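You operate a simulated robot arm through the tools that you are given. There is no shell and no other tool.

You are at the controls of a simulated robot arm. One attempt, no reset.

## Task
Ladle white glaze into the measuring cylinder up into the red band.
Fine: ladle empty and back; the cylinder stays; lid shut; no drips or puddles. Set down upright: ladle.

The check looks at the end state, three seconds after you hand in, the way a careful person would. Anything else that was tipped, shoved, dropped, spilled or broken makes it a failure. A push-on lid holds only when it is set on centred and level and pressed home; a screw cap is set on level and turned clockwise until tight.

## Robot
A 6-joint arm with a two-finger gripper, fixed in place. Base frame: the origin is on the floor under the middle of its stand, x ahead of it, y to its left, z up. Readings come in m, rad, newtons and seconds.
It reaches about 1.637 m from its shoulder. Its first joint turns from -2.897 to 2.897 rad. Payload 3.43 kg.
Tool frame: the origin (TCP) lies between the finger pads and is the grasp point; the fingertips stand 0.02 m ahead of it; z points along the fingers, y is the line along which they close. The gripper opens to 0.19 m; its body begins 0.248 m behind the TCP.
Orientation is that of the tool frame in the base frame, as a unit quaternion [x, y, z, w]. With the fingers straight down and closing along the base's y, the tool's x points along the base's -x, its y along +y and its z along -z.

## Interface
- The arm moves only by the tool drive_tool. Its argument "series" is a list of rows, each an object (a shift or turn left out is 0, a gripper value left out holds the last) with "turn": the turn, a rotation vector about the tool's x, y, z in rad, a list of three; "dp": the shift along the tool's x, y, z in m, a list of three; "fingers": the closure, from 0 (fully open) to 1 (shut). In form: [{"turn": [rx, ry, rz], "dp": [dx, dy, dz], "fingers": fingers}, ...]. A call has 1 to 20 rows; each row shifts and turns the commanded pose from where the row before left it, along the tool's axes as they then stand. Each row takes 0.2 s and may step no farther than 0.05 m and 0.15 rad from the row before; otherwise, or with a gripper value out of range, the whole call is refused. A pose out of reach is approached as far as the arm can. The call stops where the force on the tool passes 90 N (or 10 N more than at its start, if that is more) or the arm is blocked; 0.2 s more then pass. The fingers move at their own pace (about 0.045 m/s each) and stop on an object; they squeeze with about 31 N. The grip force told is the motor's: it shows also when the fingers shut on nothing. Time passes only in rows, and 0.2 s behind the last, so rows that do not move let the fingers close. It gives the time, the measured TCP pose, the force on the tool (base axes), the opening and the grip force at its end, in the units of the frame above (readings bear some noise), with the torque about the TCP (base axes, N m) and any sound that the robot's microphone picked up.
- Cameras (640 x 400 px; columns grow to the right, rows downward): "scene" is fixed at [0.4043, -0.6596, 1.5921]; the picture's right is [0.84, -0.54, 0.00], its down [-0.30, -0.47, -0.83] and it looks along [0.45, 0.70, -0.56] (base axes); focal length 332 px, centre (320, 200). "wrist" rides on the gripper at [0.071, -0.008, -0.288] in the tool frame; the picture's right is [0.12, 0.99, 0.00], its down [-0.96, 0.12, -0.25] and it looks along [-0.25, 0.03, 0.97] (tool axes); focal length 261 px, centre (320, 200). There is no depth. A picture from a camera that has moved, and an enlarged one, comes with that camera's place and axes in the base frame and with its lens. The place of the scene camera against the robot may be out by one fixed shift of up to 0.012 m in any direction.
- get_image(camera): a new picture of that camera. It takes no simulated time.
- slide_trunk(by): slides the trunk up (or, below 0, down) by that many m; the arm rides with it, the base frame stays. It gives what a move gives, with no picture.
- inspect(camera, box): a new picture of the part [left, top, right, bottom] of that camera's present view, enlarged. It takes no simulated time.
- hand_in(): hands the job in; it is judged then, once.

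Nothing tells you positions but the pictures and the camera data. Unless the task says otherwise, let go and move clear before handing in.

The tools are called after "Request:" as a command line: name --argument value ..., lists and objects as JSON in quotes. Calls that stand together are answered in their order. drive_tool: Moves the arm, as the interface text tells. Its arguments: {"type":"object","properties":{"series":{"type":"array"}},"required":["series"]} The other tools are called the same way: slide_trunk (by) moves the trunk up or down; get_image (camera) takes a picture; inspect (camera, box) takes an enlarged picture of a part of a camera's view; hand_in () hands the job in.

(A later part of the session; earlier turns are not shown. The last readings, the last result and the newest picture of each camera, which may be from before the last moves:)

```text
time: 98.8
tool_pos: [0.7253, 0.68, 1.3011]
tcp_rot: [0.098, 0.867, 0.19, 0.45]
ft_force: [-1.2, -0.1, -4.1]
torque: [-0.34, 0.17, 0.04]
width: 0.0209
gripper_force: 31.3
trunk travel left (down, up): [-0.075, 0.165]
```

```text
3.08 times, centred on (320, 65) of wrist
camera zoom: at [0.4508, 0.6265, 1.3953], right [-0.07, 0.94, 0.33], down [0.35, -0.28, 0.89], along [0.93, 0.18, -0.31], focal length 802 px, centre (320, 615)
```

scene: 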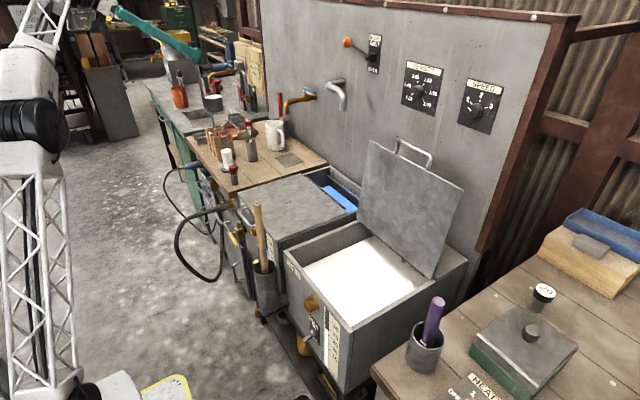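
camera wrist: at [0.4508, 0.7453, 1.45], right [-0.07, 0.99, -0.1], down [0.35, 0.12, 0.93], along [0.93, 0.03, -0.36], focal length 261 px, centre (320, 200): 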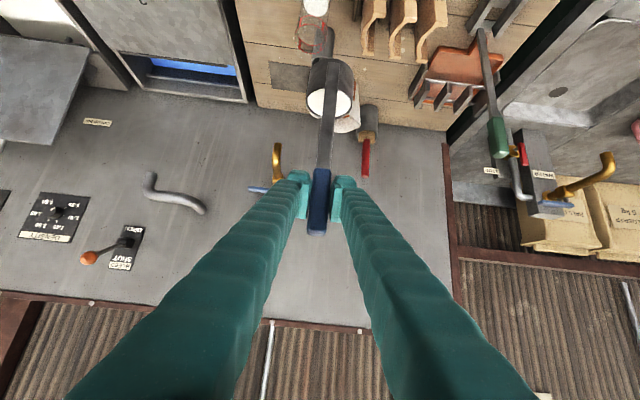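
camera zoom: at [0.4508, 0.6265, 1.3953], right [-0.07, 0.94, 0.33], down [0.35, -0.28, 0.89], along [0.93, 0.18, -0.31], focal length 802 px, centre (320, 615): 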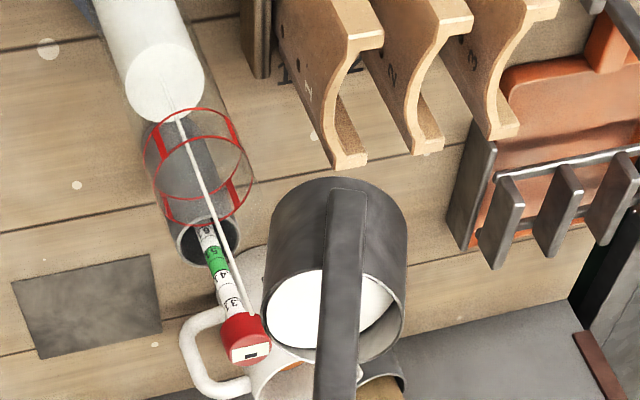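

Request:
drive_tool --series '[{"dp": [-0.00065, -0.00434, -0.00045], "turn": [-0.01434, 0, 0.02045]}, {"dp": [-0.00065, -0.00434, -0.00045], "turn": [-0.01434, 0, 0.02045]}, {}, {"dp": [-0.00065, -0.00434, -0.00045], "turn": [-0.01434, 0, 0.02045]}, {"dp": [-0.00065, -0.00434, -0.00045], "turn": [-0.01434, 0, 0.02045]}, {}, {"dp": [-0.00065, -0.00434, -0.00045], "turn": [-0.01434, 0, 0.02045]}, {"dp": [-0.00065, -0.00434, -0.00045], "turn": [-0.01434, 0, 0.02045]}, {}, {}]'

Request:
inspect --camera "scene" --box '[205, 95, 245, 165]'

Request:
inspect --camera "wrist" --box '[250, 0, 370, 140]'

```text
time: 101.0
tool_pos: [0.7237, 0.6546, 1.2945]
tcp_rot: [0.131, 0.85, 0.254, 0.442]
ft_force: [-0.5, 0.4, -5.0]
torque: [-0.43, 0.15, -0.03]
width: 0.0212
gripper_force: 31.2
trunk travel left (down, up): [-0.075, 0.165]
```

```text
5.71 times, centred on (225, 130) of scene
camera zoom: at [0.4043, -0.6596, 1.5921], right [0.84, -0.54, 0.0], down [-0.3, -0.47, -0.83], along [0.45, 0.7, -0.56], focal length 1900 px, centre (863, 600)
```

zoom: 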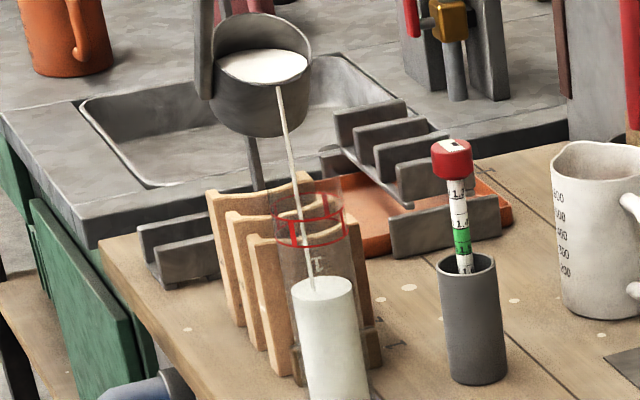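

```text
2.86 times, centred on (310, 70) of wrist
camera zoom: at [0.4501, 0.5882, 1.3795], right [-0.07, 0.88, 0.46], down [0.35, -0.41, 0.84], along [0.93, 0.22, -0.28], focal length 745 px, centre (349, 571)
```

zoom: 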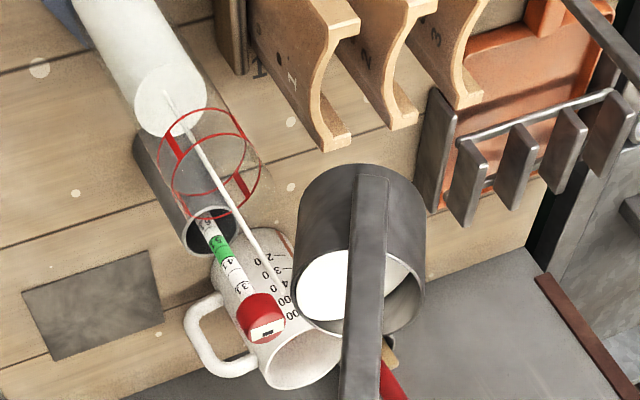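

The level is about a third of the way to mid-band and the stream is well inside. I'll continue.

Request:
drive_tool --series '[{"dp": [-0.00065, -0.00434, -0.00045], "turn": [-0.01434, 0, 0.02045]}, {"dp": [-0.00065, -0.00434, -0.00045], "turn": [-0.01434, 0, 0.02045]}, {}, {"dp": [-0.00065, -0.00434, -0.00045], "turn": [-0.01434, 0, 0.02045]}, {"dp": [-0.00065, -0.00434, -0.00045], "turn": [-0.01434, 0, 0.02045]}, {}, {"dp": [-0.00065, -0.00434, -0.00045], "turn": [-0.01434, 0, 0.02045]}, {"dp": [-0.00065, -0.00434, -0.00045], "turn": [-0.01434, 0, 0.02045]}, {}, {}]'

Request:
inspect --camera "scene" --box '[205, 95, 245, 165]'

Request:
inspect --camera "wrist" --box '[250, 0, 370, 140]'

```text
time: 103.2
tool_pos: [0.7236, 0.6312, 1.2814]
tcp_rot: [0.163, 0.829, 0.317, 0.43]
ft_force: [1.2, 0.6, -3.2]
torque: [-0.45, 0.13, -0.02]
width: 0.0212
gripper_force: 31.1
trunk travel left (down, up): [-0.075, 0.165]
```

```text
5.71 times, centred on (225, 130) of scene
camera zoom: at [0.4043, -0.6596, 1.5921], right [0.84, -0.54, 0.0], down [-0.3, -0.47, -0.83], along [0.45, 0.7, -0.56], focal length 1900 px, centre (863, 600)
```

zoom: 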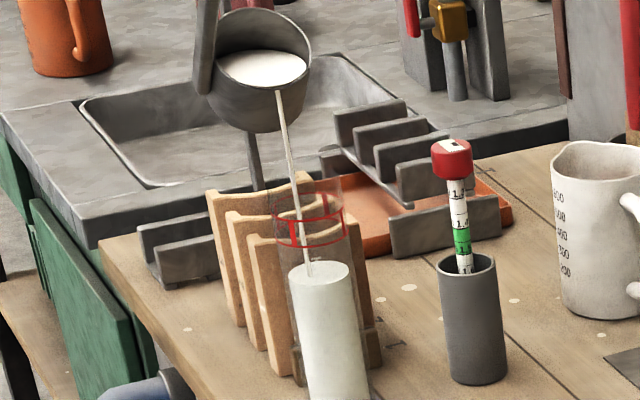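

```text
2.86 times, centred on (310, 70) of wrist
camera zoom: at [0.4495, 0.5525, 1.356], right [-0.07, 0.8, 0.59], down [0.35, -0.53, 0.77], along [0.93, 0.26, -0.25], focal length 745 px, centre (349, 571)
```

zoom: 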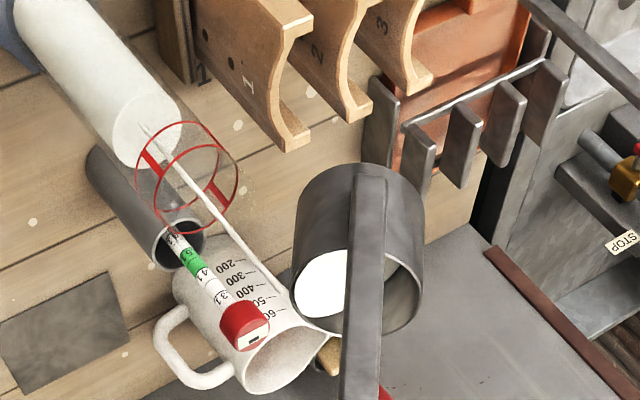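

Request:
drive_tool --series '[{"dp": [-0.00065, -0.00434, -0.00045], "turn": [-0.01434, 0, 0.02045]}, {}, {"dp": [-0.00065, -0.00434, -0.00045], "turn": [-0.01434, 0, 0.02045]}, {}, {"dp": [-0.00065, -0.00434, -0.00045], "turn": [-0.01434, 0, 0.02045]}, {}, {"dp": [-0.00065, -0.00434, -0.00045], "turn": [-0.01434, 0, 0.02045]}, {}, {"dp": [-0.00065, -0.00434, -0.00045], "turn": [-0.01434, 0, 0.02045]}, {}, {}]'

Request:
inspect --camera "scene" --box '[205, 95, 245, 165]'

Request:
inspect --camera "wrist" --box '[230, 0, 370, 160]'

```text
time: 105.6
tool_pos: [0.7259, 0.6134, 1.2695]
tcp_rot: [0.191, 0.808, 0.367, 0.419]
ft_force: [0.4, 0.2, -3.8]
torque: [-0.47, 0.09, 0.01]
width: 0.0212
gripper_force: 31.2
trunk travel left (down, up): [-0.075, 0.165]
```

```text
5.71 times, centred on (225, 130) of scene
camera zoom: at [0.4043, -0.6596, 1.5921], right [0.84, -0.54, 0.0], down [-0.3, -0.47, -0.83], along [0.45, 0.7, -0.56], focal length 1900 px, centre (863, 600)
```

zoom: 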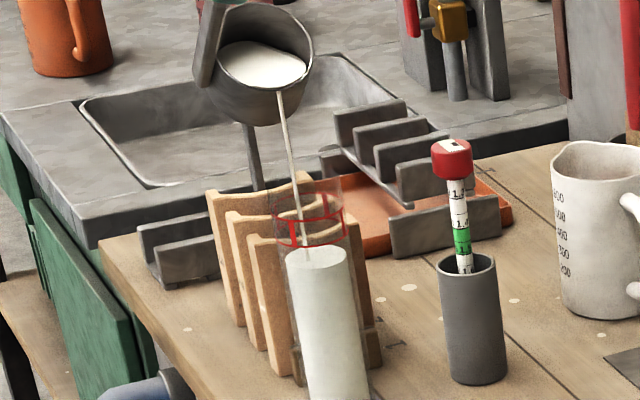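

```text
2.50 times, centred on (300, 80) of wrist
camera zoom: at [0.4505, 0.5253, 1.334], right [-0.07, 0.73, 0.68], down [0.35, -0.62, 0.7], along [0.93, 0.29, -0.21], focal length 652 px, centre (370, 500)
```

zoom: 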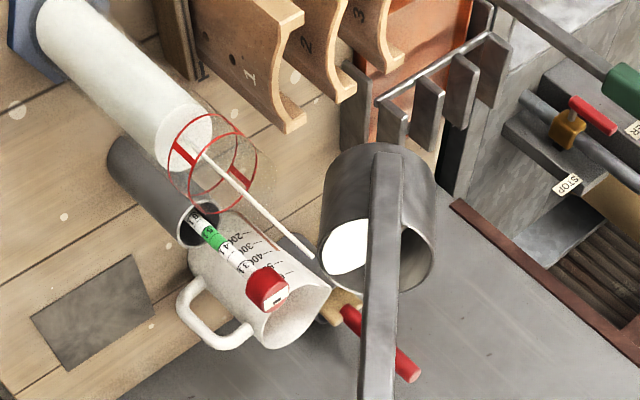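

Request:
drive_tool --series '[{"dp": [-0.00065, -0.00434, -0.00045], "turn": [-0.01434, 0, 0.02045]}, {}, {"dp": [-0.00065, -0.00434, -0.00045], "turn": [-0.01434, 0, 0.02045]}, {}, {"dp": [-0.00065, -0.00434, -0.00045], "turn": [-0.01434, 0, 0.02045]}, {}, {"dp": [-0.00065, -0.00434, -0.00045], "turn": [-0.01434, 0, 0.02045]}, {}, {"dp": [-0.00065, -0.00434, -0.00045], "turn": [-0.01434, 0, 0.02045]}, {}, {}]'

Request:
inspect --camera "scene" --box '[205, 95, 245, 165]'

Request:
inspect --camera "scene" --box '[210, 115, 250, 155]'

Request:
inspect --camera "wrist" --box '[230, 0, 370, 160]'

```text
time: 108.0
tool_pos: [0.7253, 0.5975, 1.2554]
tcp_rot: [0.217, 0.783, 0.419, 0.406]
ft_force: [-0.3, 0.3, -2.9]
torque: [-0.52, 0.14, 0.02]
width: 0.0212
gripper_force: 31.2
trunk travel left (down, up): [-0.075, 0.165]
```

```text
5.71 times, centred on (225, 130) of scene
camera zoom: at [0.4043, -0.6596, 1.5921], right [0.84, -0.54, 0.0], down [-0.3, -0.47, -0.83], along [0.45, 0.7, -0.56], focal length 1900 px, centre (863, 600)
```

zoom: 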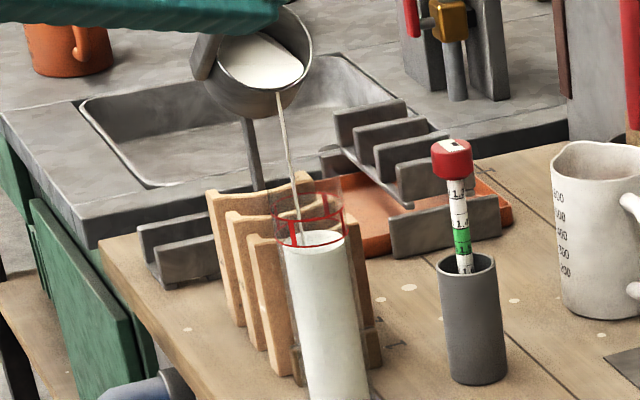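

```text
10.00 times, centred on (230, 135) of scene
camera zoom: at [0.4043, -0.6596, 1.5921], right [0.84, -0.54, 0.0], down [-0.3, -0.47, -0.83], along [0.45, 0.7, -0.56], focal length 3325 px, centre (1220, 850)
```

zoom: 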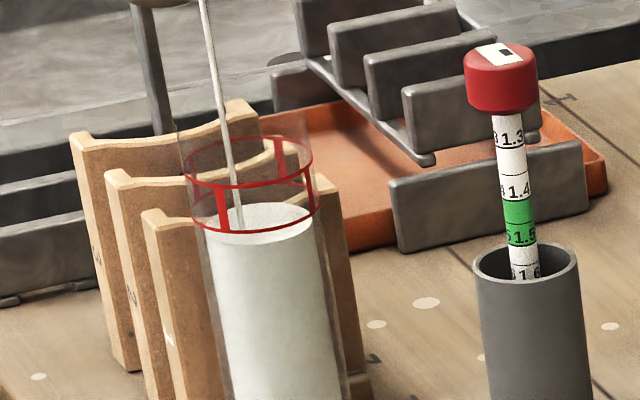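

```text
2.50 times, centred on (300, 80) of wrist
camera zoom: at [0.4499, 0.5019, 1.3087], right [-0.07, 0.63, 0.77], down [0.35, -0.71, 0.61], along [0.93, 0.31, -0.17], focal length 652 px, centre (370, 500)
```

zoom: 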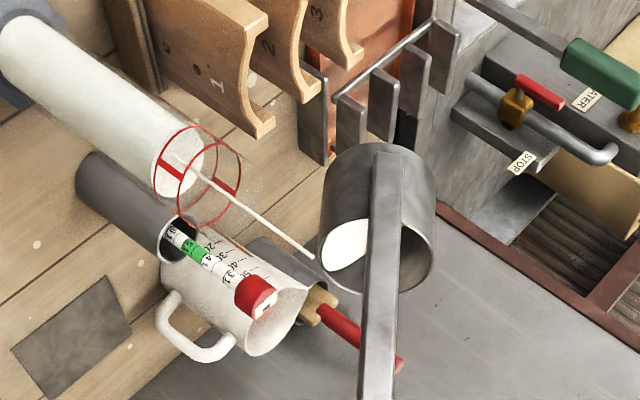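

The level is now just under the lower red ring, so I need about 18 mm more. I'll go on in smaller amounts.

Request:
drive_tool --series '[{"dp": [-0.00065, -0.00434, -0.00045], "turn": [-0.01434, 0, 0.02045]}, {}, {"dp": [-0.00065, -0.00434, -0.00045], "turn": [-0.01434, 0, 0.02045]}, {}, {"dp": [-0.00065, -0.00434, -0.00045], "turn": [-0.01434, 0, 0.02045]}, {}, {}, {}, {}]'

Request:
inspect --camera "scene" --box '[210, 115, 250, 155]'

Request:
inspect --camera "scene" --box '[195, 85, 255, 165]'

Request:
inspect --camera "wrist" --box '[230, 0, 370, 160]'

```text
time: 110.0
tool_pos: [0.7251, 0.5872, 1.2467]
tcp_rot: [0.232, 0.767, 0.447, 0.398]
ft_force: [0.7, -0.2, -2.9]
torque: [-0.49, 0.13, 0.01]
width: 0.021
gripper_force: 31.0
trunk travel left (down, up): [-0.075, 0.165]
```

```text
10.00 times, centred on (230, 135) of scene
camera zoom: at [0.4043, -0.6596, 1.5921], right [0.84, -0.54, 0.0], down [-0.3, -0.47, -0.83], along [0.45, 0.7, -0.56], focal length 3325 px, centre (1220, 850)
```

zoom: 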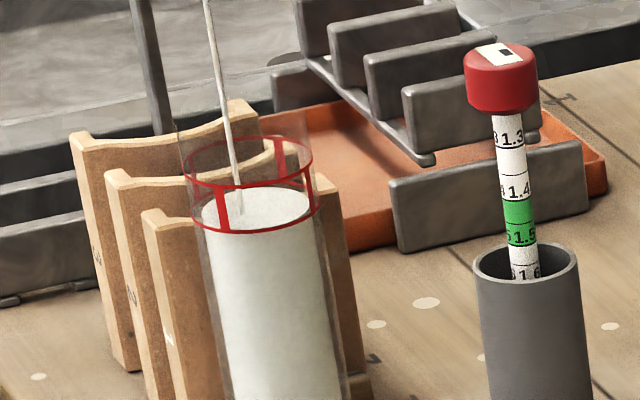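

```text
5.00 times, centred on (225, 125) of scene
camera zoom: at [0.4043, -0.6596, 1.5921], right [0.84, -0.54, 0.0], down [-0.3, -0.47, -0.83], along [0.45, 0.7, -0.56], focal length 1663 px, centre (795, 575)
```

zoom: 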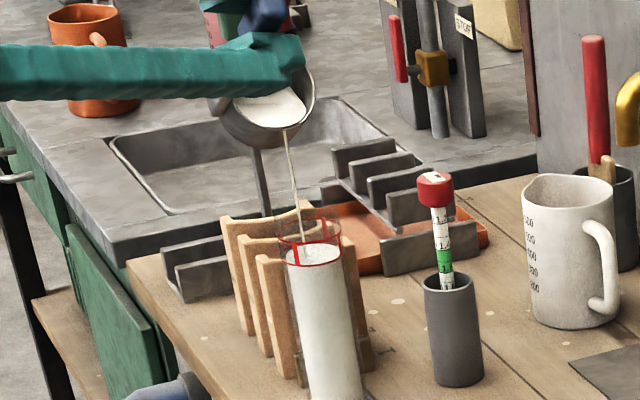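

```text
2.50 times, centred on (300, 80) of wrist
camera zoom: at [0.4513, 0.4884, 1.2925], right [-0.07, 0.58, 0.82], down [0.35, -0.75, 0.56], along [0.93, 0.33, -0.15], focal length 652 px, centre (370, 500)
```

zoom: 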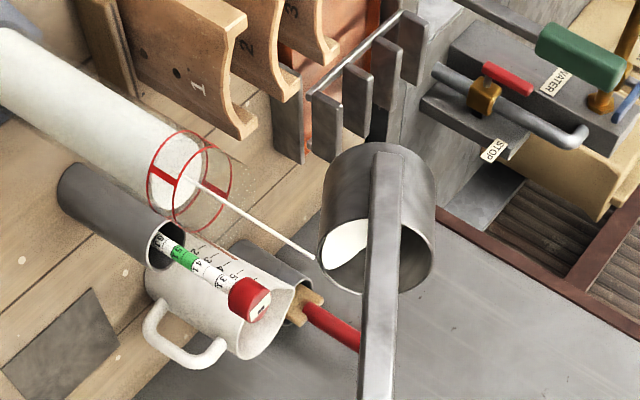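

The level is right at the lower ring and the flow continues slowly. I'll hold this tilt and watch.

Request:
drive_tool --series '[{}, {}, {}, {}, {}, {}]'

Request:
inspect --camera "scene" --box '[210, 115, 250, 155]'

```text
time: 111.4
tool_pos: [0.7254, 0.5876, 1.2459]
tcp_rot: [0.231, 0.767, 0.446, 0.398]
ft_force: [0.4, 0.5, -3.9]
torque: [-0.52, 0.1, -0.02]
width: 0.021
gripper_force: 31.6
trunk travel left (down, up): [-0.075, 0.165]
```

```text
10.00 times, centred on (230, 135) of scene
camera zoom: at [0.4043, -0.6596, 1.5921], right [0.84, -0.54, 0.0], down [-0.3, -0.47, -0.83], along [0.45, 0.7, -0.56], focal length 3325 px, centre (1220, 850)
```

zoom: 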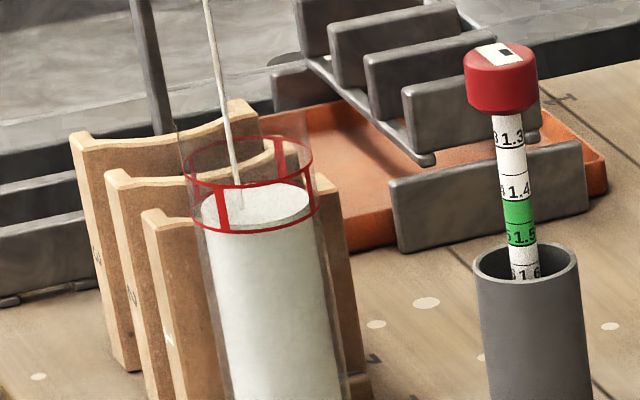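

Request:
drive_tool --series '[{"dp": [-0.00065, -0.00434, -0.00045], "turn": [-0.01434, 0, 0.02045]}, {}, {"dp": [-0.00065, -0.00434, -0.00045], "turn": [-0.01434, 0, 0.02045]}, {}, {}, {}, {}]'

Request:
inspect --camera "scene" --box '[210, 115, 250, 155]'

Request:
inspect --camera "wrist" --box '[230, 0, 370, 160]'

```text
time: 113.0
tool_pos: [0.7253, 0.5795, 1.2398]
tcp_rot: [0.242, 0.756, 0.465, 0.392]
ft_force: [0.2, -0.2, -3.2]
torque: [-0.54, 0.12, 0.01]
width: 0.0211
gripper_force: 31.0
trunk travel left (down, up): [-0.075, 0.165]
```

```text
10.00 times, centred on (230, 135) of scene
camera zoom: at [0.4043, -0.6596, 1.5921], right [0.84, -0.54, 0.0], down [-0.3, -0.47, -0.83], along [0.45, 0.7, -0.56], focal length 3325 px, centre (1220, 850)
```

zoom: 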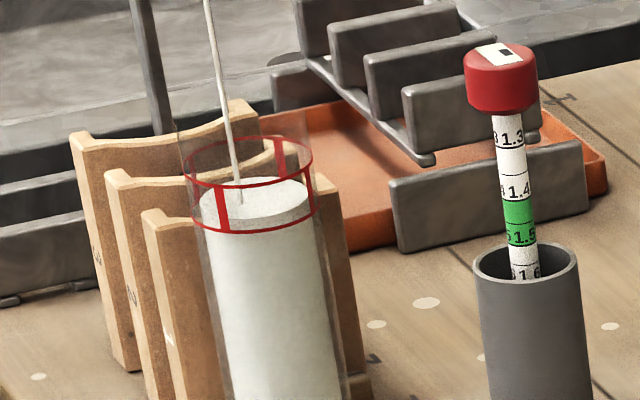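

```text
2.50 times, centred on (300, 80) of wrist
camera zoom: at [0.4514, 0.4794, 1.2805], right [-0.07, 0.53, 0.84], down [0.35, -0.78, 0.52], along [0.93, 0.33, -0.13], focal length 652 px, centre (370, 500)
```

zoom: 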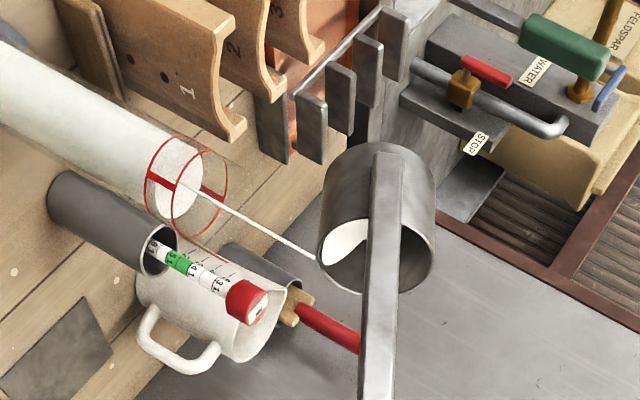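

The level is just inside the band. A little more will bring it to the middle.

Request:
drive_tool --series '[{"dp": [-0.00065, -0.00434, -0.00045], "turn": [-0.01434, 0, 0.02045]}, {}, {"dp": [-0.00065, -0.00434, -0.00045], "turn": [-0.01434, 0, 0.02045]}, {}, {"dp": [-0.00065, -0.00434, -0.00045], "turn": [-0.01434, 0, 0.02045]}, {}, {}, {}]'

Request:
inspect --camera "scene" --box '[210, 115, 250, 155]'

Request:
inspect --camera "wrist" --box '[230, 0, 370, 160]'

```text
time: 114.8
tool_pos: [0.7278, 0.5741, 1.2288]
tcp_rot: [0.256, 0.739, 0.493, 0.382]
ft_force: [0.6, -0.3, -3.4]
torque: [-0.52, 0.12, 0.01]
width: 0.0213
gripper_force: 31.2
trunk travel left (down, up): [-0.075, 0.165]
```

```text
10.00 times, centred on (230, 135) of scene
camera zoom: at [0.4043, -0.6596, 1.5921], right [0.84, -0.54, 0.0], down [-0.3, -0.47, -0.83], along [0.45, 0.7, -0.56], focal length 3325 px, centre (1220, 850)
```

zoom: 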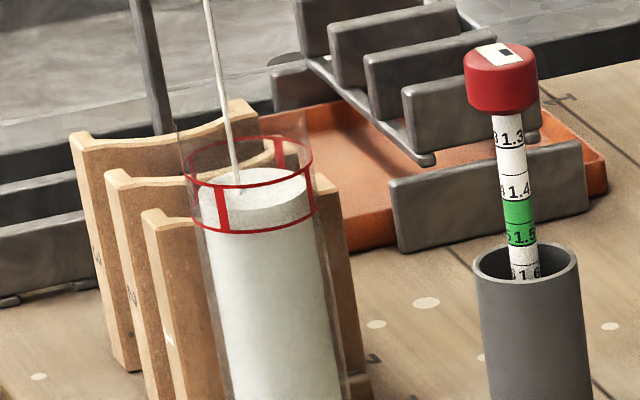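

```text
2.50 times, centred on (300, 80) of wrist
camera zoom: at [0.4519, 0.4697, 1.2628], right [-0.07, 0.47, 0.88], down [0.35, -0.81, 0.46], along [0.93, 0.34, -0.11], focal length 652 px, centre (370, 500)
```

zoom: 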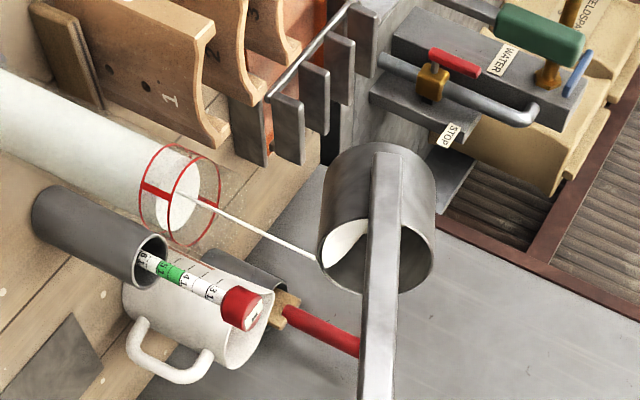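

The level is about 35% into the band and the stream is still running. I'll add a small increment and then tilt back.

Request:
drive_tool --series '[{"dp": [-0.00052, -0.00347, -0.00036], "turn": [-0.01147, 0, 0.01636]}, {}, {}, {"dp": [0.00346, 0.01714, 0.00243], "turn": [0.05735, 0, -0.08178]}, {"dp": [0.00346, 0.01714, 0.00243], "turn": [0.05735, 0, -0.08178]}, {"dp": [0.00346, 0.01714, 0.00243], "turn": [0.05735, 0, -0.08178]}, {"dp": [0.00346, 0.01714, 0.00243], "turn": [0.05735, 0, -0.08178]}, {}, {}]'

Request:
inspect --camera "scene" --box '[210, 115, 250, 155]'

Request:
inspect --camera "scene" --box '[195, 85, 255, 165]'

Request:
inspect --camera "wrist" --box '[230, 0, 370, 160]'

```text
time: 116.8
tool_pos: [0.7227, 0.6239, 1.2809]
tcp_rot: [0.178, 0.818, 0.345, 0.424]
ft_force: [0.5, -0.6, -2.7]
torque: [-0.41, 0.13, -0.01]
width: 0.021
gripper_force: 31.2
out of reach, approached as far as the arm can: row 1
trunk travel left (down, up): [-0.075, 0.165]
```

```text
10.00 times, centred on (230, 135) of scene
camera zoom: at [0.4043, -0.6596, 1.5921], right [0.84, -0.54, 0.0], down [-0.3, -0.47, -0.83], along [0.45, 0.7, -0.56], focal length 3325 px, centre (1220, 850)
```

zoom: 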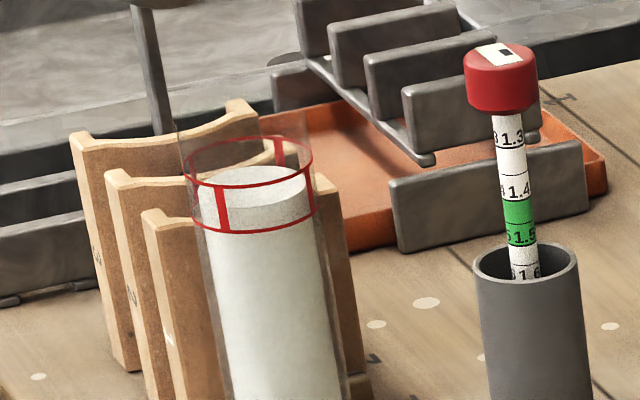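

```text
5.00 times, centred on (225, 125) of scene
camera zoom: at [0.4043, -0.6596, 1.5921], right [0.84, -0.54, 0.0], down [-0.3, -0.47, -0.83], along [0.45, 0.7, -0.56], focal length 1663 px, centre (795, 575)
```

zoom: 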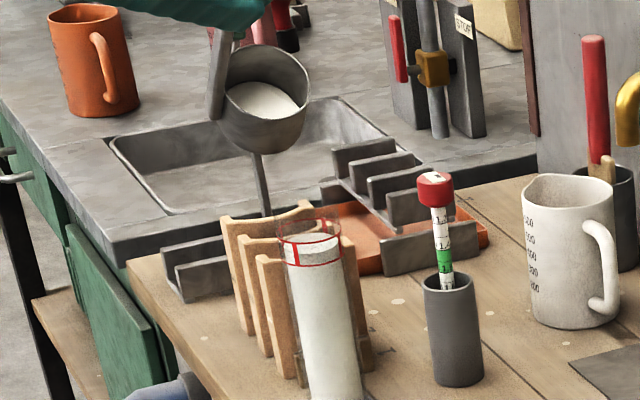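

```text
2.50 times, centred on (300, 80) of wrist
camera zoom: at [0.4485, 0.5393, 1.3515], right [-0.07, 0.76, 0.64], down [0.35, -0.58, 0.73], along [0.93, 0.28, -0.23], focal length 652 px, centre (370, 500)
```

zoom: 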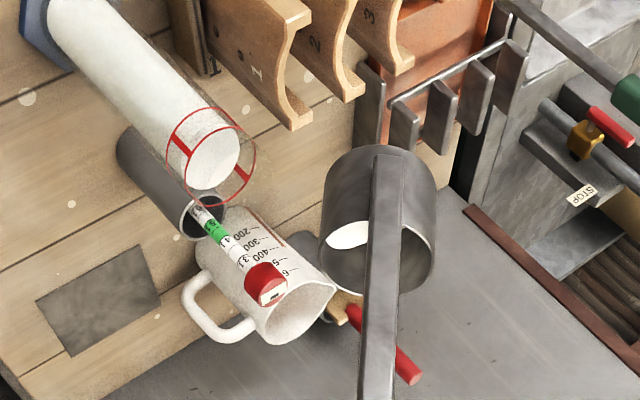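

The flow has stopped and the level sits about 40% up inside the red band. I'll tilt the ladle fully upright over the cylinder so any drip falls inside, and wait.

Request:
drive_tool --series '[{"dp": [0.00346, 0.01714, 0.00243], "turn": [0.05735, 0, -0.08178]}, {"dp": [0.00346, 0.01714, 0.00243], "turn": [0.05735, 0, -0.08178]}, {"dp": [0.00346, 0.01714, 0.00243], "turn": [0.05735, 0, -0.08178]}, {"dp": [0.00346, 0.01714, 0.00243], "turn": [0.05735, 0, -0.08178]}, {}, {}, {}, {}, {}, {}, {}, {}, {}, {}]'

Request:
inspect --camera "scene" --box '[195, 85, 255, 165]'

Request:
inspect --camera "scene" --box '[210, 115, 250, 155]'

Request:
inspect --camera "wrist" --box '[230, 0, 370, 160]'

```text
time: 119.8
tool_pos: [0.7238, 0.6883, 1.3112]
tcp_rot: [0.09, 0.87, 0.176, 0.451]
ft_force: [0.3, 1.1, -3.4]
torque: [-0.2, 0.11, 0.01]
width: 0.0211
gripper_force: 30.7
trunk travel left (down, up): [-0.075, 0.165]
```

```text
5.00 times, centred on (225, 125) of scene
camera zoom: at [0.4043, -0.6596, 1.5921], right [0.84, -0.54, 0.0], down [-0.3, -0.47, -0.83], along [0.45, 0.7, -0.56], focal length 1663 px, centre (795, 575)
```

zoom: 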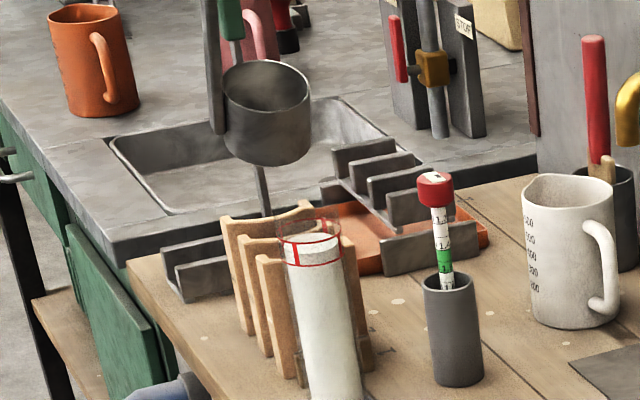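

```text
10.00 times, centred on (230, 135) of scene
camera zoom: at [0.4043, -0.6596, 1.5921], right [0.84, -0.54, 0.0], down [-0.3, -0.47, -0.83], along [0.45, 0.7, -0.56], focal length 3325 px, centre (1220, 850)
```

zoom: 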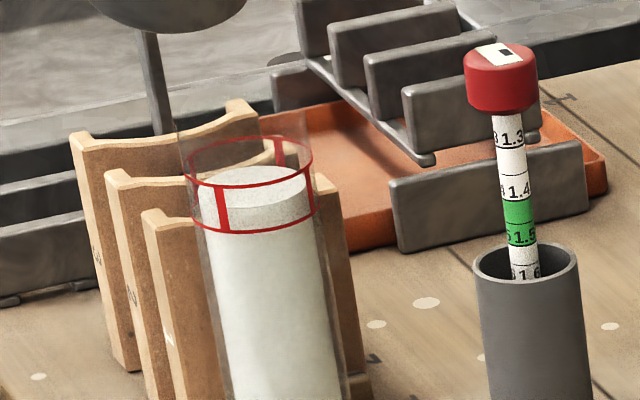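

```text
2.50 times, centred on (300, 80) of wrist
camera zoom: at [0.4487, 0.6378, 1.4076], right [-0.07, 0.95, 0.3], down [0.35, -0.25, 0.9], along [0.93, 0.17, -0.32], focal length 652 px, centre (370, 500)
```

zoom: 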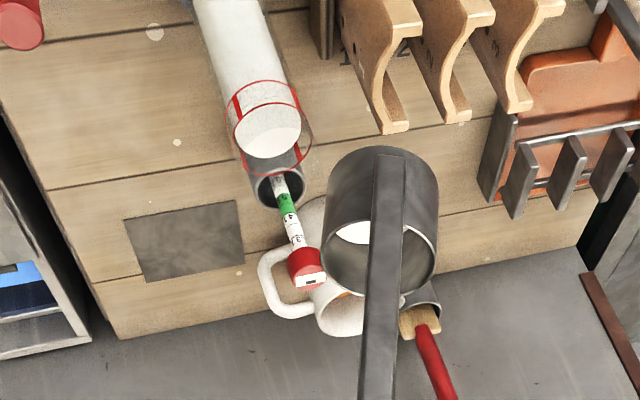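

The level stays steady in the band and I see no drips. I'll bring the ladle fully upright, hold it over the cylinder a moment, then raise it.

Request:
drive_tool --series '[{"dp": [0.00346, 0.01714, 0.00243], "turn": [0.05735, 0, -0.08178]}, {"dp": [0.00346, 0.01714, 0.00243], "turn": [0.05735, 0, -0.08178]}, {"dp": [0.00346, 0.01714, 0.00243], "turn": [0.05735, 0, -0.08178]}, {"dp": [0.00336, 0.0166, 0.00236], "turn": [0.0556, 0, -0.0793]}, {}, {}, {}, {}, {}, {}, {}, {}, {}, {"dp": [-0.0082, 0, -0.0057]}, {"dp": [-0.0164, 0, -0.0115]}, {"dp": [-0.0164, 0, -0.0115]}, {"dp": [-0.0082, 0, -0.0057]}, {}]'

Request:
inspect --camera "scene" --box '[195, 70, 255, 165]'

Request:
get_image --camera "wrist"

```text
time: 123.6
tool_pos: [0.7243, 0.7545, 1.3704]
tcp_rot: [0.0, 0.887, 0.001, 0.462]
ft_force: [0.1, 1.2, -2.8]
torque: [0.03, 0.07, -0.05]
width: 0.021
gripper_force: 31.5
trunk travel left (down, up): [-0.075, 0.165]
```

```text
4.21 times, centred on (225, 118) of scene
camera zoom: at [0.4043, -0.6596, 1.5921], right [0.84, -0.54, 0.0], down [-0.3, -0.47, -0.83], along [0.45, 0.7, -0.56], focal length 1400 px, centre (720, 547)
```

zoom: 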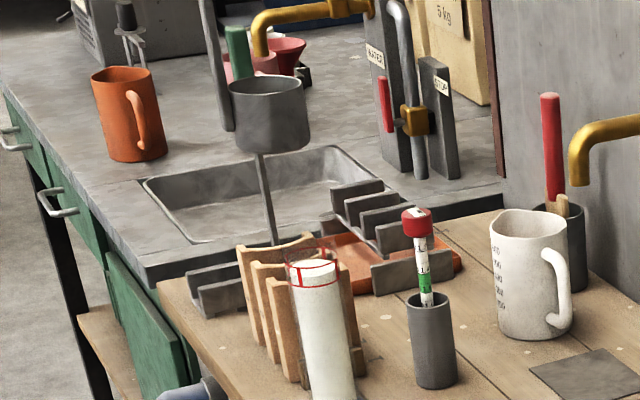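

```text
taken
camera wrist: at [0.4483, 0.7445, 1.4782], right [-0.07, 0.99, -0.1], down [0.35, 0.12, 0.93], along [0.93, 0.03, -0.36], focal length 261 px, centre (320, 200)
```

wrist: 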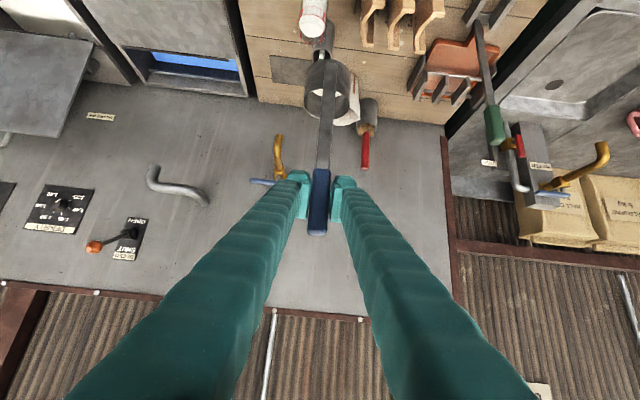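

The cylinder reads in the band and nothing dripped. I'm carrying the nearly empty ladle back to tub 1 to empty the remainder.

Request:
drive_tool --series '[{"dp": [-0.0005, -0.008, 0.0011]}, {"dp": [-0.0011, -0.016, 0.0022]}, {"dp": [-0.0016, -0.024, 0.0033]}, {"dp": [-0.002, -0.03, 0.0041]}, {"dp": [-0.002, -0.03, 0.0041]}, {"dp": [-0.002, -0.03, 0.0041]}, {"dp": [-0.002, -0.03, 0.0041]}, {"dp": [-0.002, -0.03, 0.0041]}, {"dp": [-0.002, -0.03, 0.0041]}, {"dp": [-0.002, -0.03, 0.0041]}, {"dp": [-0.002, -0.03, 0.0041]}, {"dp": [-0.002, -0.03, 0.0041]}, {"dp": [-0.002, -0.03, 0.0041]}, {"dp": [-0.002, -0.03, 0.0041]}, {"dp": [-0.002, -0.03, 0.0041]}, {"dp": [-0.002, -0.03, 0.0041]}, {"dp": [-0.0016, -0.024, 0.0033]}, {"dp": [-0.0011, -0.016, 0.0022]}, {"dp": [-0.0005, -0.008, 0.0011]}, {}]'

Request:
drive_tool --series '[{"dp": [-0.0005, -0.008, 0.0011]}, {"dp": [-0.0011, -0.016, 0.0022]}, {"dp": [-0.0016, -0.024, 0.0033]}, {"dp": [-0.002, -0.03, 0.0041]}, {"dp": [-0.002, -0.03, 0.0041]}, {"dp": [-0.002, -0.03, 0.0041]}, {"dp": [-0.002, -0.03, 0.0041]}, {"dp": [-0.002, -0.03, 0.0041]}, {"dp": [-0.002, -0.03, 0.0041]}, {"dp": [-0.002, -0.03, 0.0041]}, {"dp": [-0.002, -0.03, 0.0041]}, {"dp": [-0.002, -0.03, 0.0041]}, {"dp": [-0.0016, -0.024, 0.0033]}, {"dp": [-0.0011, -0.016, 0.0022]}, {"dp": [-0.0005, -0.008, 0.0011]}, {}]'

Request:
get_image --camera "scene"

Request:
get_image --camera "wrist"

```text
time: 127.8
tool_pos: [0.7996, 0.2684, 1.3576]
tcp_rot: [0.0, 0.888, 0.001, 0.46]
ft_force: [-0.3, -0.4, -2.8]
torque: [-0.02, 0.11, 0.0]
width: 0.0208
gripper_force: 31.6
trunk travel left (down, up): [-0.075, 0.165]
```

```text
time: 131.2
tool_pos: [0.8549, -0.0948, 1.3486]
tcp_rot: [-0.001, 0.887, 0.002, 0.461]
ft_force: [-0.3, 0.1, -3.2]
torque: [-0.02, 0.09, 0.0]
width: 0.021
gripper_force: 30.8
trunk travel left (down, up): [-0.075, 0.165]
```

```text
taken
```

scene: 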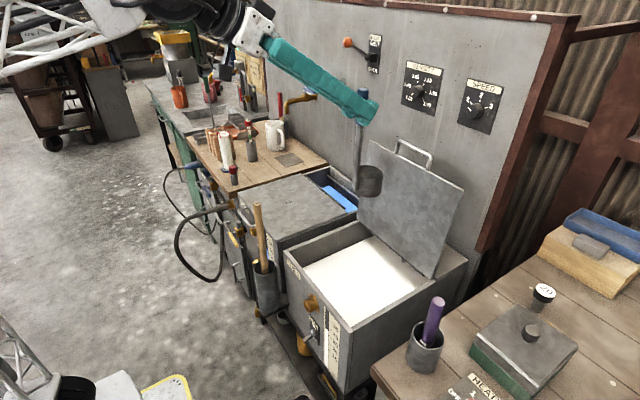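

```text
taken
camera wrist: at [0.579, -0.1051, 1.4569], right [-0.07, 0.99, -0.1], down [0.35, 0.11, 0.93], along [0.93, 0.03, -0.36], focal length 261 px, centre (320, 200)
```

wrist: 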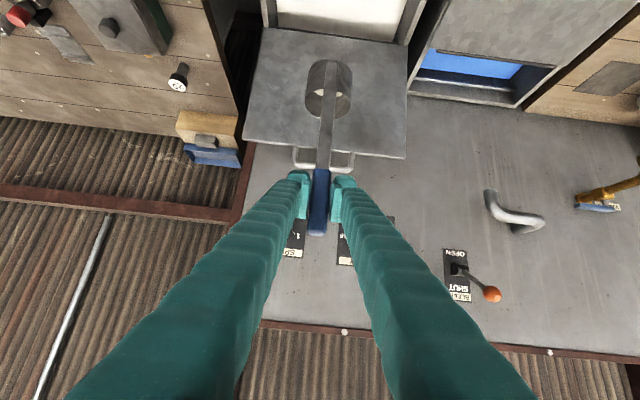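

The ladle is back over tub 1 with a little glaze left in it. I'll lower it, then tip it fully over the tub to empty.

Request:
drive_tool --series '[{"dp": [0.0204, 0.0196, 0.0143]}, {"dp": [0.0204, 0.0196, 0.0143]}, {"dp": [0.0204, 0.0196, 0.0143]}, {"dp": [0.0204, 0.0196, 0.0143]}, {"dp": [0.0204, 0.0196, 0.0143]}, {}, {"dp": [-0.00204, -0.01748, -0.00143], "turn": [-0.05735, 0, 0.08178]}, {"dp": [-0.00204, -0.01748, -0.00143], "turn": [-0.05735, 0, 0.08178]}, {"dp": [-0.00204, -0.01748, -0.00143], "turn": [-0.05735, 0, 0.08178]}, {"dp": [-0.00204, -0.01748, -0.00143], "turn": [-0.05735, 0, 0.08178]}, {"dp": [-0.00204, -0.01748, -0.00143], "turn": [-0.05735, 0, 0.08178]}, {"dp": [-0.00204, -0.01748, -0.00143], "turn": [-0.05735, 0, 0.08178]}, {"dp": [-0.00204, -0.01748, -0.00143], "turn": [-0.05735, 0, 0.08178]}, {"dp": [-0.00204, -0.01748, -0.00143], "turn": [-0.05735, 0, 0.08178]}, {"dp": [-0.00204, -0.01748, -0.00143], "turn": [-0.05735, 0, 0.08178]}, {"dp": [-0.00204, -0.01748, -0.00143], "turn": [-0.05735, 0, 0.08178]}, {}]'

Request:
get_image --camera "scene"

Request:
inspect --camera "scene" --box '[270, 130, 450, 300]'

```text
time: 134.8
tool_pos: [0.8547, -0.1612, 1.1729]
tcp_rot: [0.22, 0.778, 0.427, 0.404]
ft_force: [0.5, -0.7, -3.5]
torque: [-0.45, 0.1, 0.01]
width: 0.021
gripper_force: 31.1
trunk travel left (down, up): [-0.075, 0.165]
```

```text
taken
```

scene: 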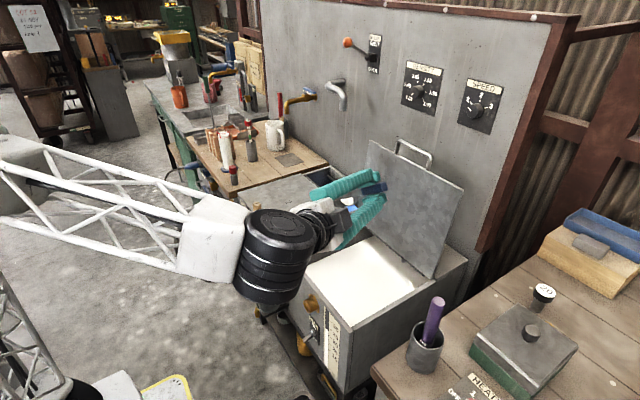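

```text
2.35 times, centred on (360, 215) of scene
camera zoom: at [0.4043, -0.6596, 1.5921], right [0.84, -0.54, 0.0], down [-0.3, -0.47, -0.83], along [0.45, 0.7, -0.56], focal length 782 px, centre (226, 165)
```

zoom: 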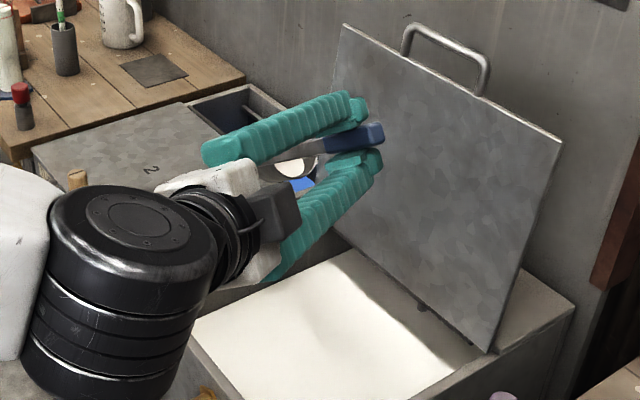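

Request:
get_image --camera "wrist"

```text
taken
camera wrist: at [0.5798, -0.2571, 1.2237], right [-0.07, 0.62, 0.78], down [0.35, -0.72, 0.6], along [0.93, 0.32, -0.17], focal length 261 px, centre (320, 200)
```

wrist: 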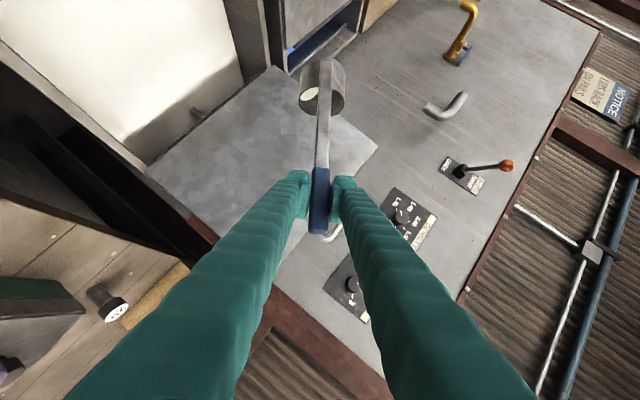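

The lip is over the tub interior. I'll continue tipping past horizontal to drain.

Request:
drive_tool --series '[{"dp": [-0.00104, -0.00869, -0.00078], "turn": [-0.02868, 0, 0.04089]}, {"dp": [-0.00104, -0.00869, -0.00078], "turn": [-0.02868, 0, 0.04089]}, {"dp": [-0.00104, -0.00869, -0.00078], "turn": [-0.02868, 0, 0.04089]}, {"dp": [-0.00104, -0.00869, -0.00078], "turn": [-0.02868, 0, 0.04089]}, {"dp": [-0.00104, -0.00869, -0.00078], "turn": [-0.02868, 0, 0.04089]}, {"dp": [-0.00104, -0.00869, -0.00078], "turn": [-0.02868, 0, 0.04089]}, {"dp": [-0.00104, -0.00869, -0.00078], "turn": [-0.02868, 0, 0.04089]}, {"dp": [-0.00104, -0.00869, -0.00078], "turn": [-0.02868, 0, 0.04089]}, {}, {}]'

Request:
get_image --camera "scene"

Request:
get_image --camera "wrist"

```text
time: 137.0
tool_pos: [0.8526, -0.1974, 1.1127]
tcp_rot: [0.296, 0.679, 0.573, 0.352]
ft_force: [-0.1, 0.4, -2.0]
torque: [-0.52, 0.1, -0.01]
width: 0.0212
gripper_force: 31.2
trunk travel left (down, up): [-0.075, 0.165]
```

```text
taken
```

scene: 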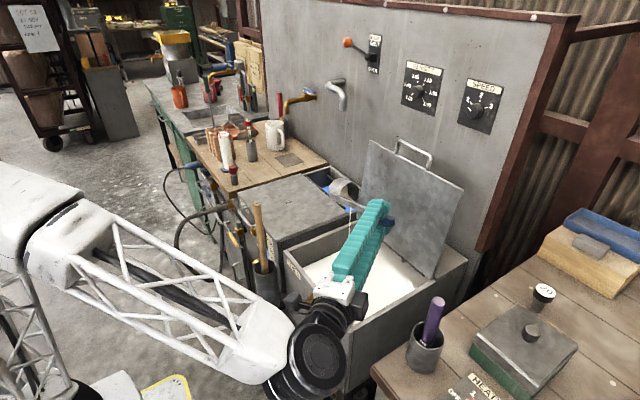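

```text
taken
camera wrist: at [0.5773, -0.3058, 1.123], right [-0.07, 0.26, 0.96], down [0.35, -0.9, 0.27], along [0.93, 0.36, -0.03], focal length 261 px, centre (320, 200)
```

wrist: 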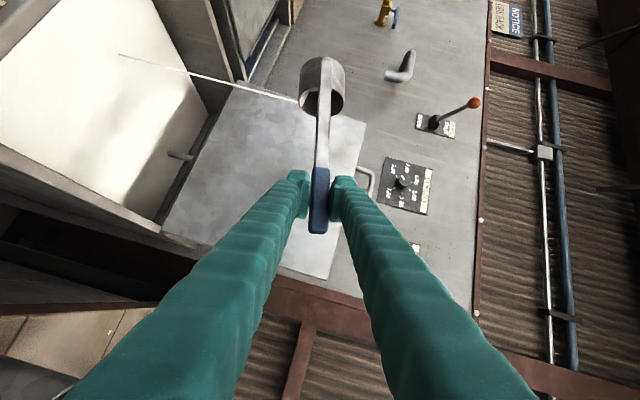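

The remainder is streaming into the tub. I'll tip further and hold until it stops.

Request:
drive_tool --series '[{"dp": [-0.00104, -0.00869, -0.00078], "turn": [-0.02868, 0, 0.04089]}, {"dp": [-0.00104, -0.00869, -0.00078], "turn": [-0.02868, 0, 0.04089]}, {"dp": [-0.00104, -0.00869, -0.00078], "turn": [-0.02868, 0, 0.04089]}, {"dp": [-0.00104, -0.00869, -0.00078], "turn": [-0.02868, 0, 0.04089]}, {"dp": [-0.00104, -0.00869, -0.00078], "turn": [-0.02868, 0, 0.04089]}, {"dp": [-0.00104, -0.00869, -0.00078], "turn": [-0.02868, 0, 0.04089]}, {"dp": [-0.00104, -0.00869, -0.00078], "turn": [-0.02868, 0, 0.04089]}, {"dp": [-0.00104, -0.00869, -0.00078], "turn": [-0.02868, 0, 0.04089]}, {}, {}, {}, {}, {}]'

Request:
get_image --camera "scene"

Request:
get_image --camera "wrist"

Request:
inspect --camera "wrist" --box '[200, 30, 380, 150]'

```text
time: 139.8
tool_pos: [0.851, -0.2072, 1.0442]
tcp_rot: [0.361, 0.552, 0.695, 0.285]
ft_force: [-0.2, 0.4, -3.0]
torque: [-0.45, 0.12, -0.01]
width: 0.0207
gripper_force: 30.9
trunk travel left (down, up): [-0.075, 0.165]
```

```text
taken
```

scene: 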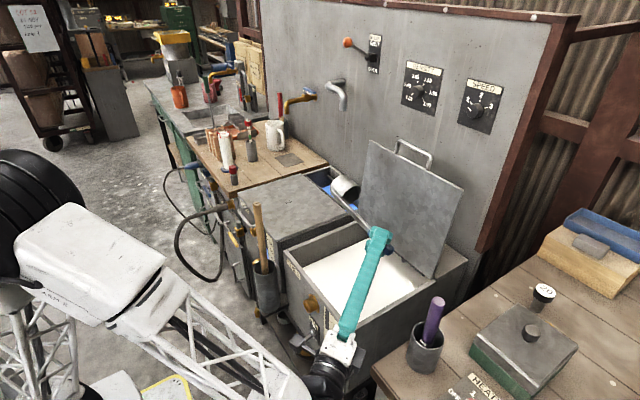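

```text
taken
camera wrist: at [0.5768, -0.3112, 1.0118], right [-0.07, -0.13, 0.99], down [0.35, -0.93, -0.1], along [0.93, 0.34, 0.11], focal length 261 px, centre (320, 200)
```

wrist: 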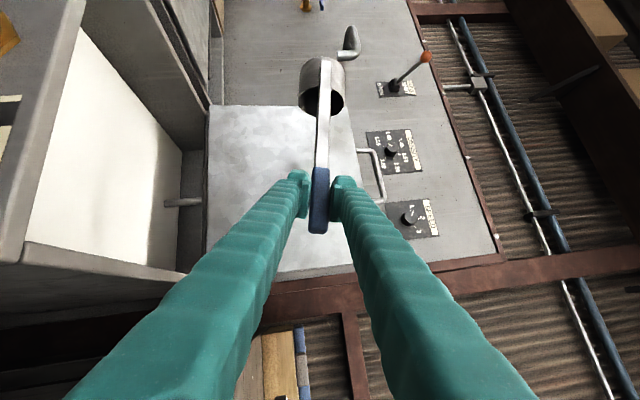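

```text
3.33 times, centred on (290, 90) of wrist
camera zoom: at [0.5768, -0.3112, 1.0118], right [-0.07, -0.13, 0.99], down [0.35, -0.93, -0.1], along [0.93, 0.34, 0.11], focal length 869 px, centre (420, 567)
```

zoom: 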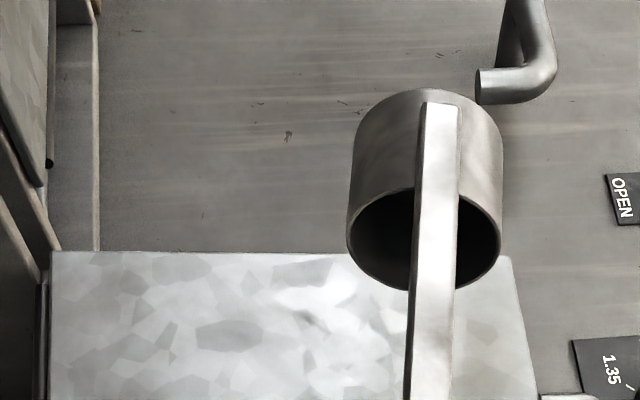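

The ladle appears empty at about 103° tilt. I'll tip a bit more and hold to drain any last drops.

Request:
drive_tool --series '[{"dp": [-0.00104, -0.00869, -0.00078], "turn": [-0.02868, 0, 0.04089]}, {"dp": [-0.00104, -0.00869, -0.00078], "turn": [-0.02868, 0, 0.04089]}, {"dp": [-0.00104, -0.00869, -0.00078], "turn": [-0.02868, 0, 0.04089]}, {}, {}, {}, {}, {}, {}, {}, {}, {}, {}, {}, {}]'

Request:
inspect --camera "scene" --box '[300, 150, 420, 270]'

Request:
inspect --camera "wrist" --box '[200, 30, 380, 150]'

```text
time: 143.0
tool_pos: [0.8517, -0.203, 1.0182]
tcp_rot: [0.381, 0.499, 0.734, 0.257]
ft_force: [0.3, 0.0, -3.3]
torque: [-0.47, 0.09, -0.01]
width: 0.0209
gripper_force: 31.2
trunk travel left (down, up): [-0.075, 0.165]
```

```text
3.33 times, centred on (360, 210) of scene
camera zoom: at [0.4043, -0.6596, 1.5921], right [0.84, -0.54, 0.0], down [-0.3, -0.47, -0.83], along [0.45, 0.7, -0.56], focal length 1108 px, centre (187, 167)
```

zoom: 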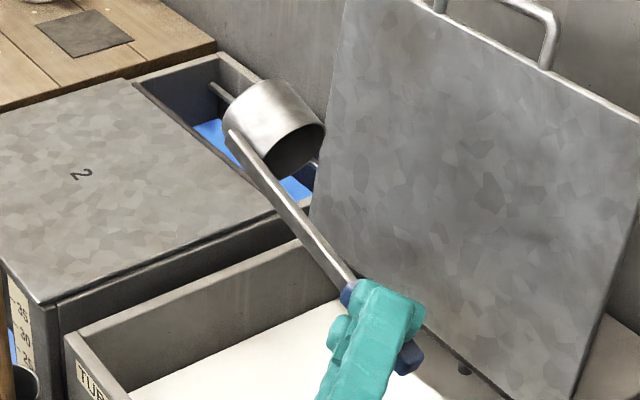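

```text
3.33 times, centred on (290, 90) of wrist
camera zoom: at [0.5771, -0.3007, 0.9716], right [-0.07, -0.28, 0.96], down [0.35, -0.91, -0.24], along [0.93, 0.32, 0.16], focal length 869 px, centre (420, 567)
```

zoom: 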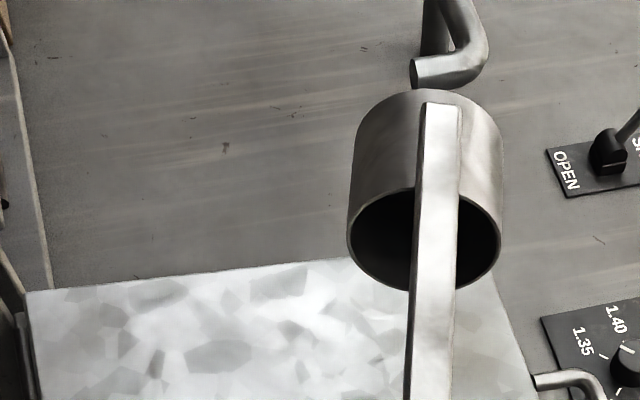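

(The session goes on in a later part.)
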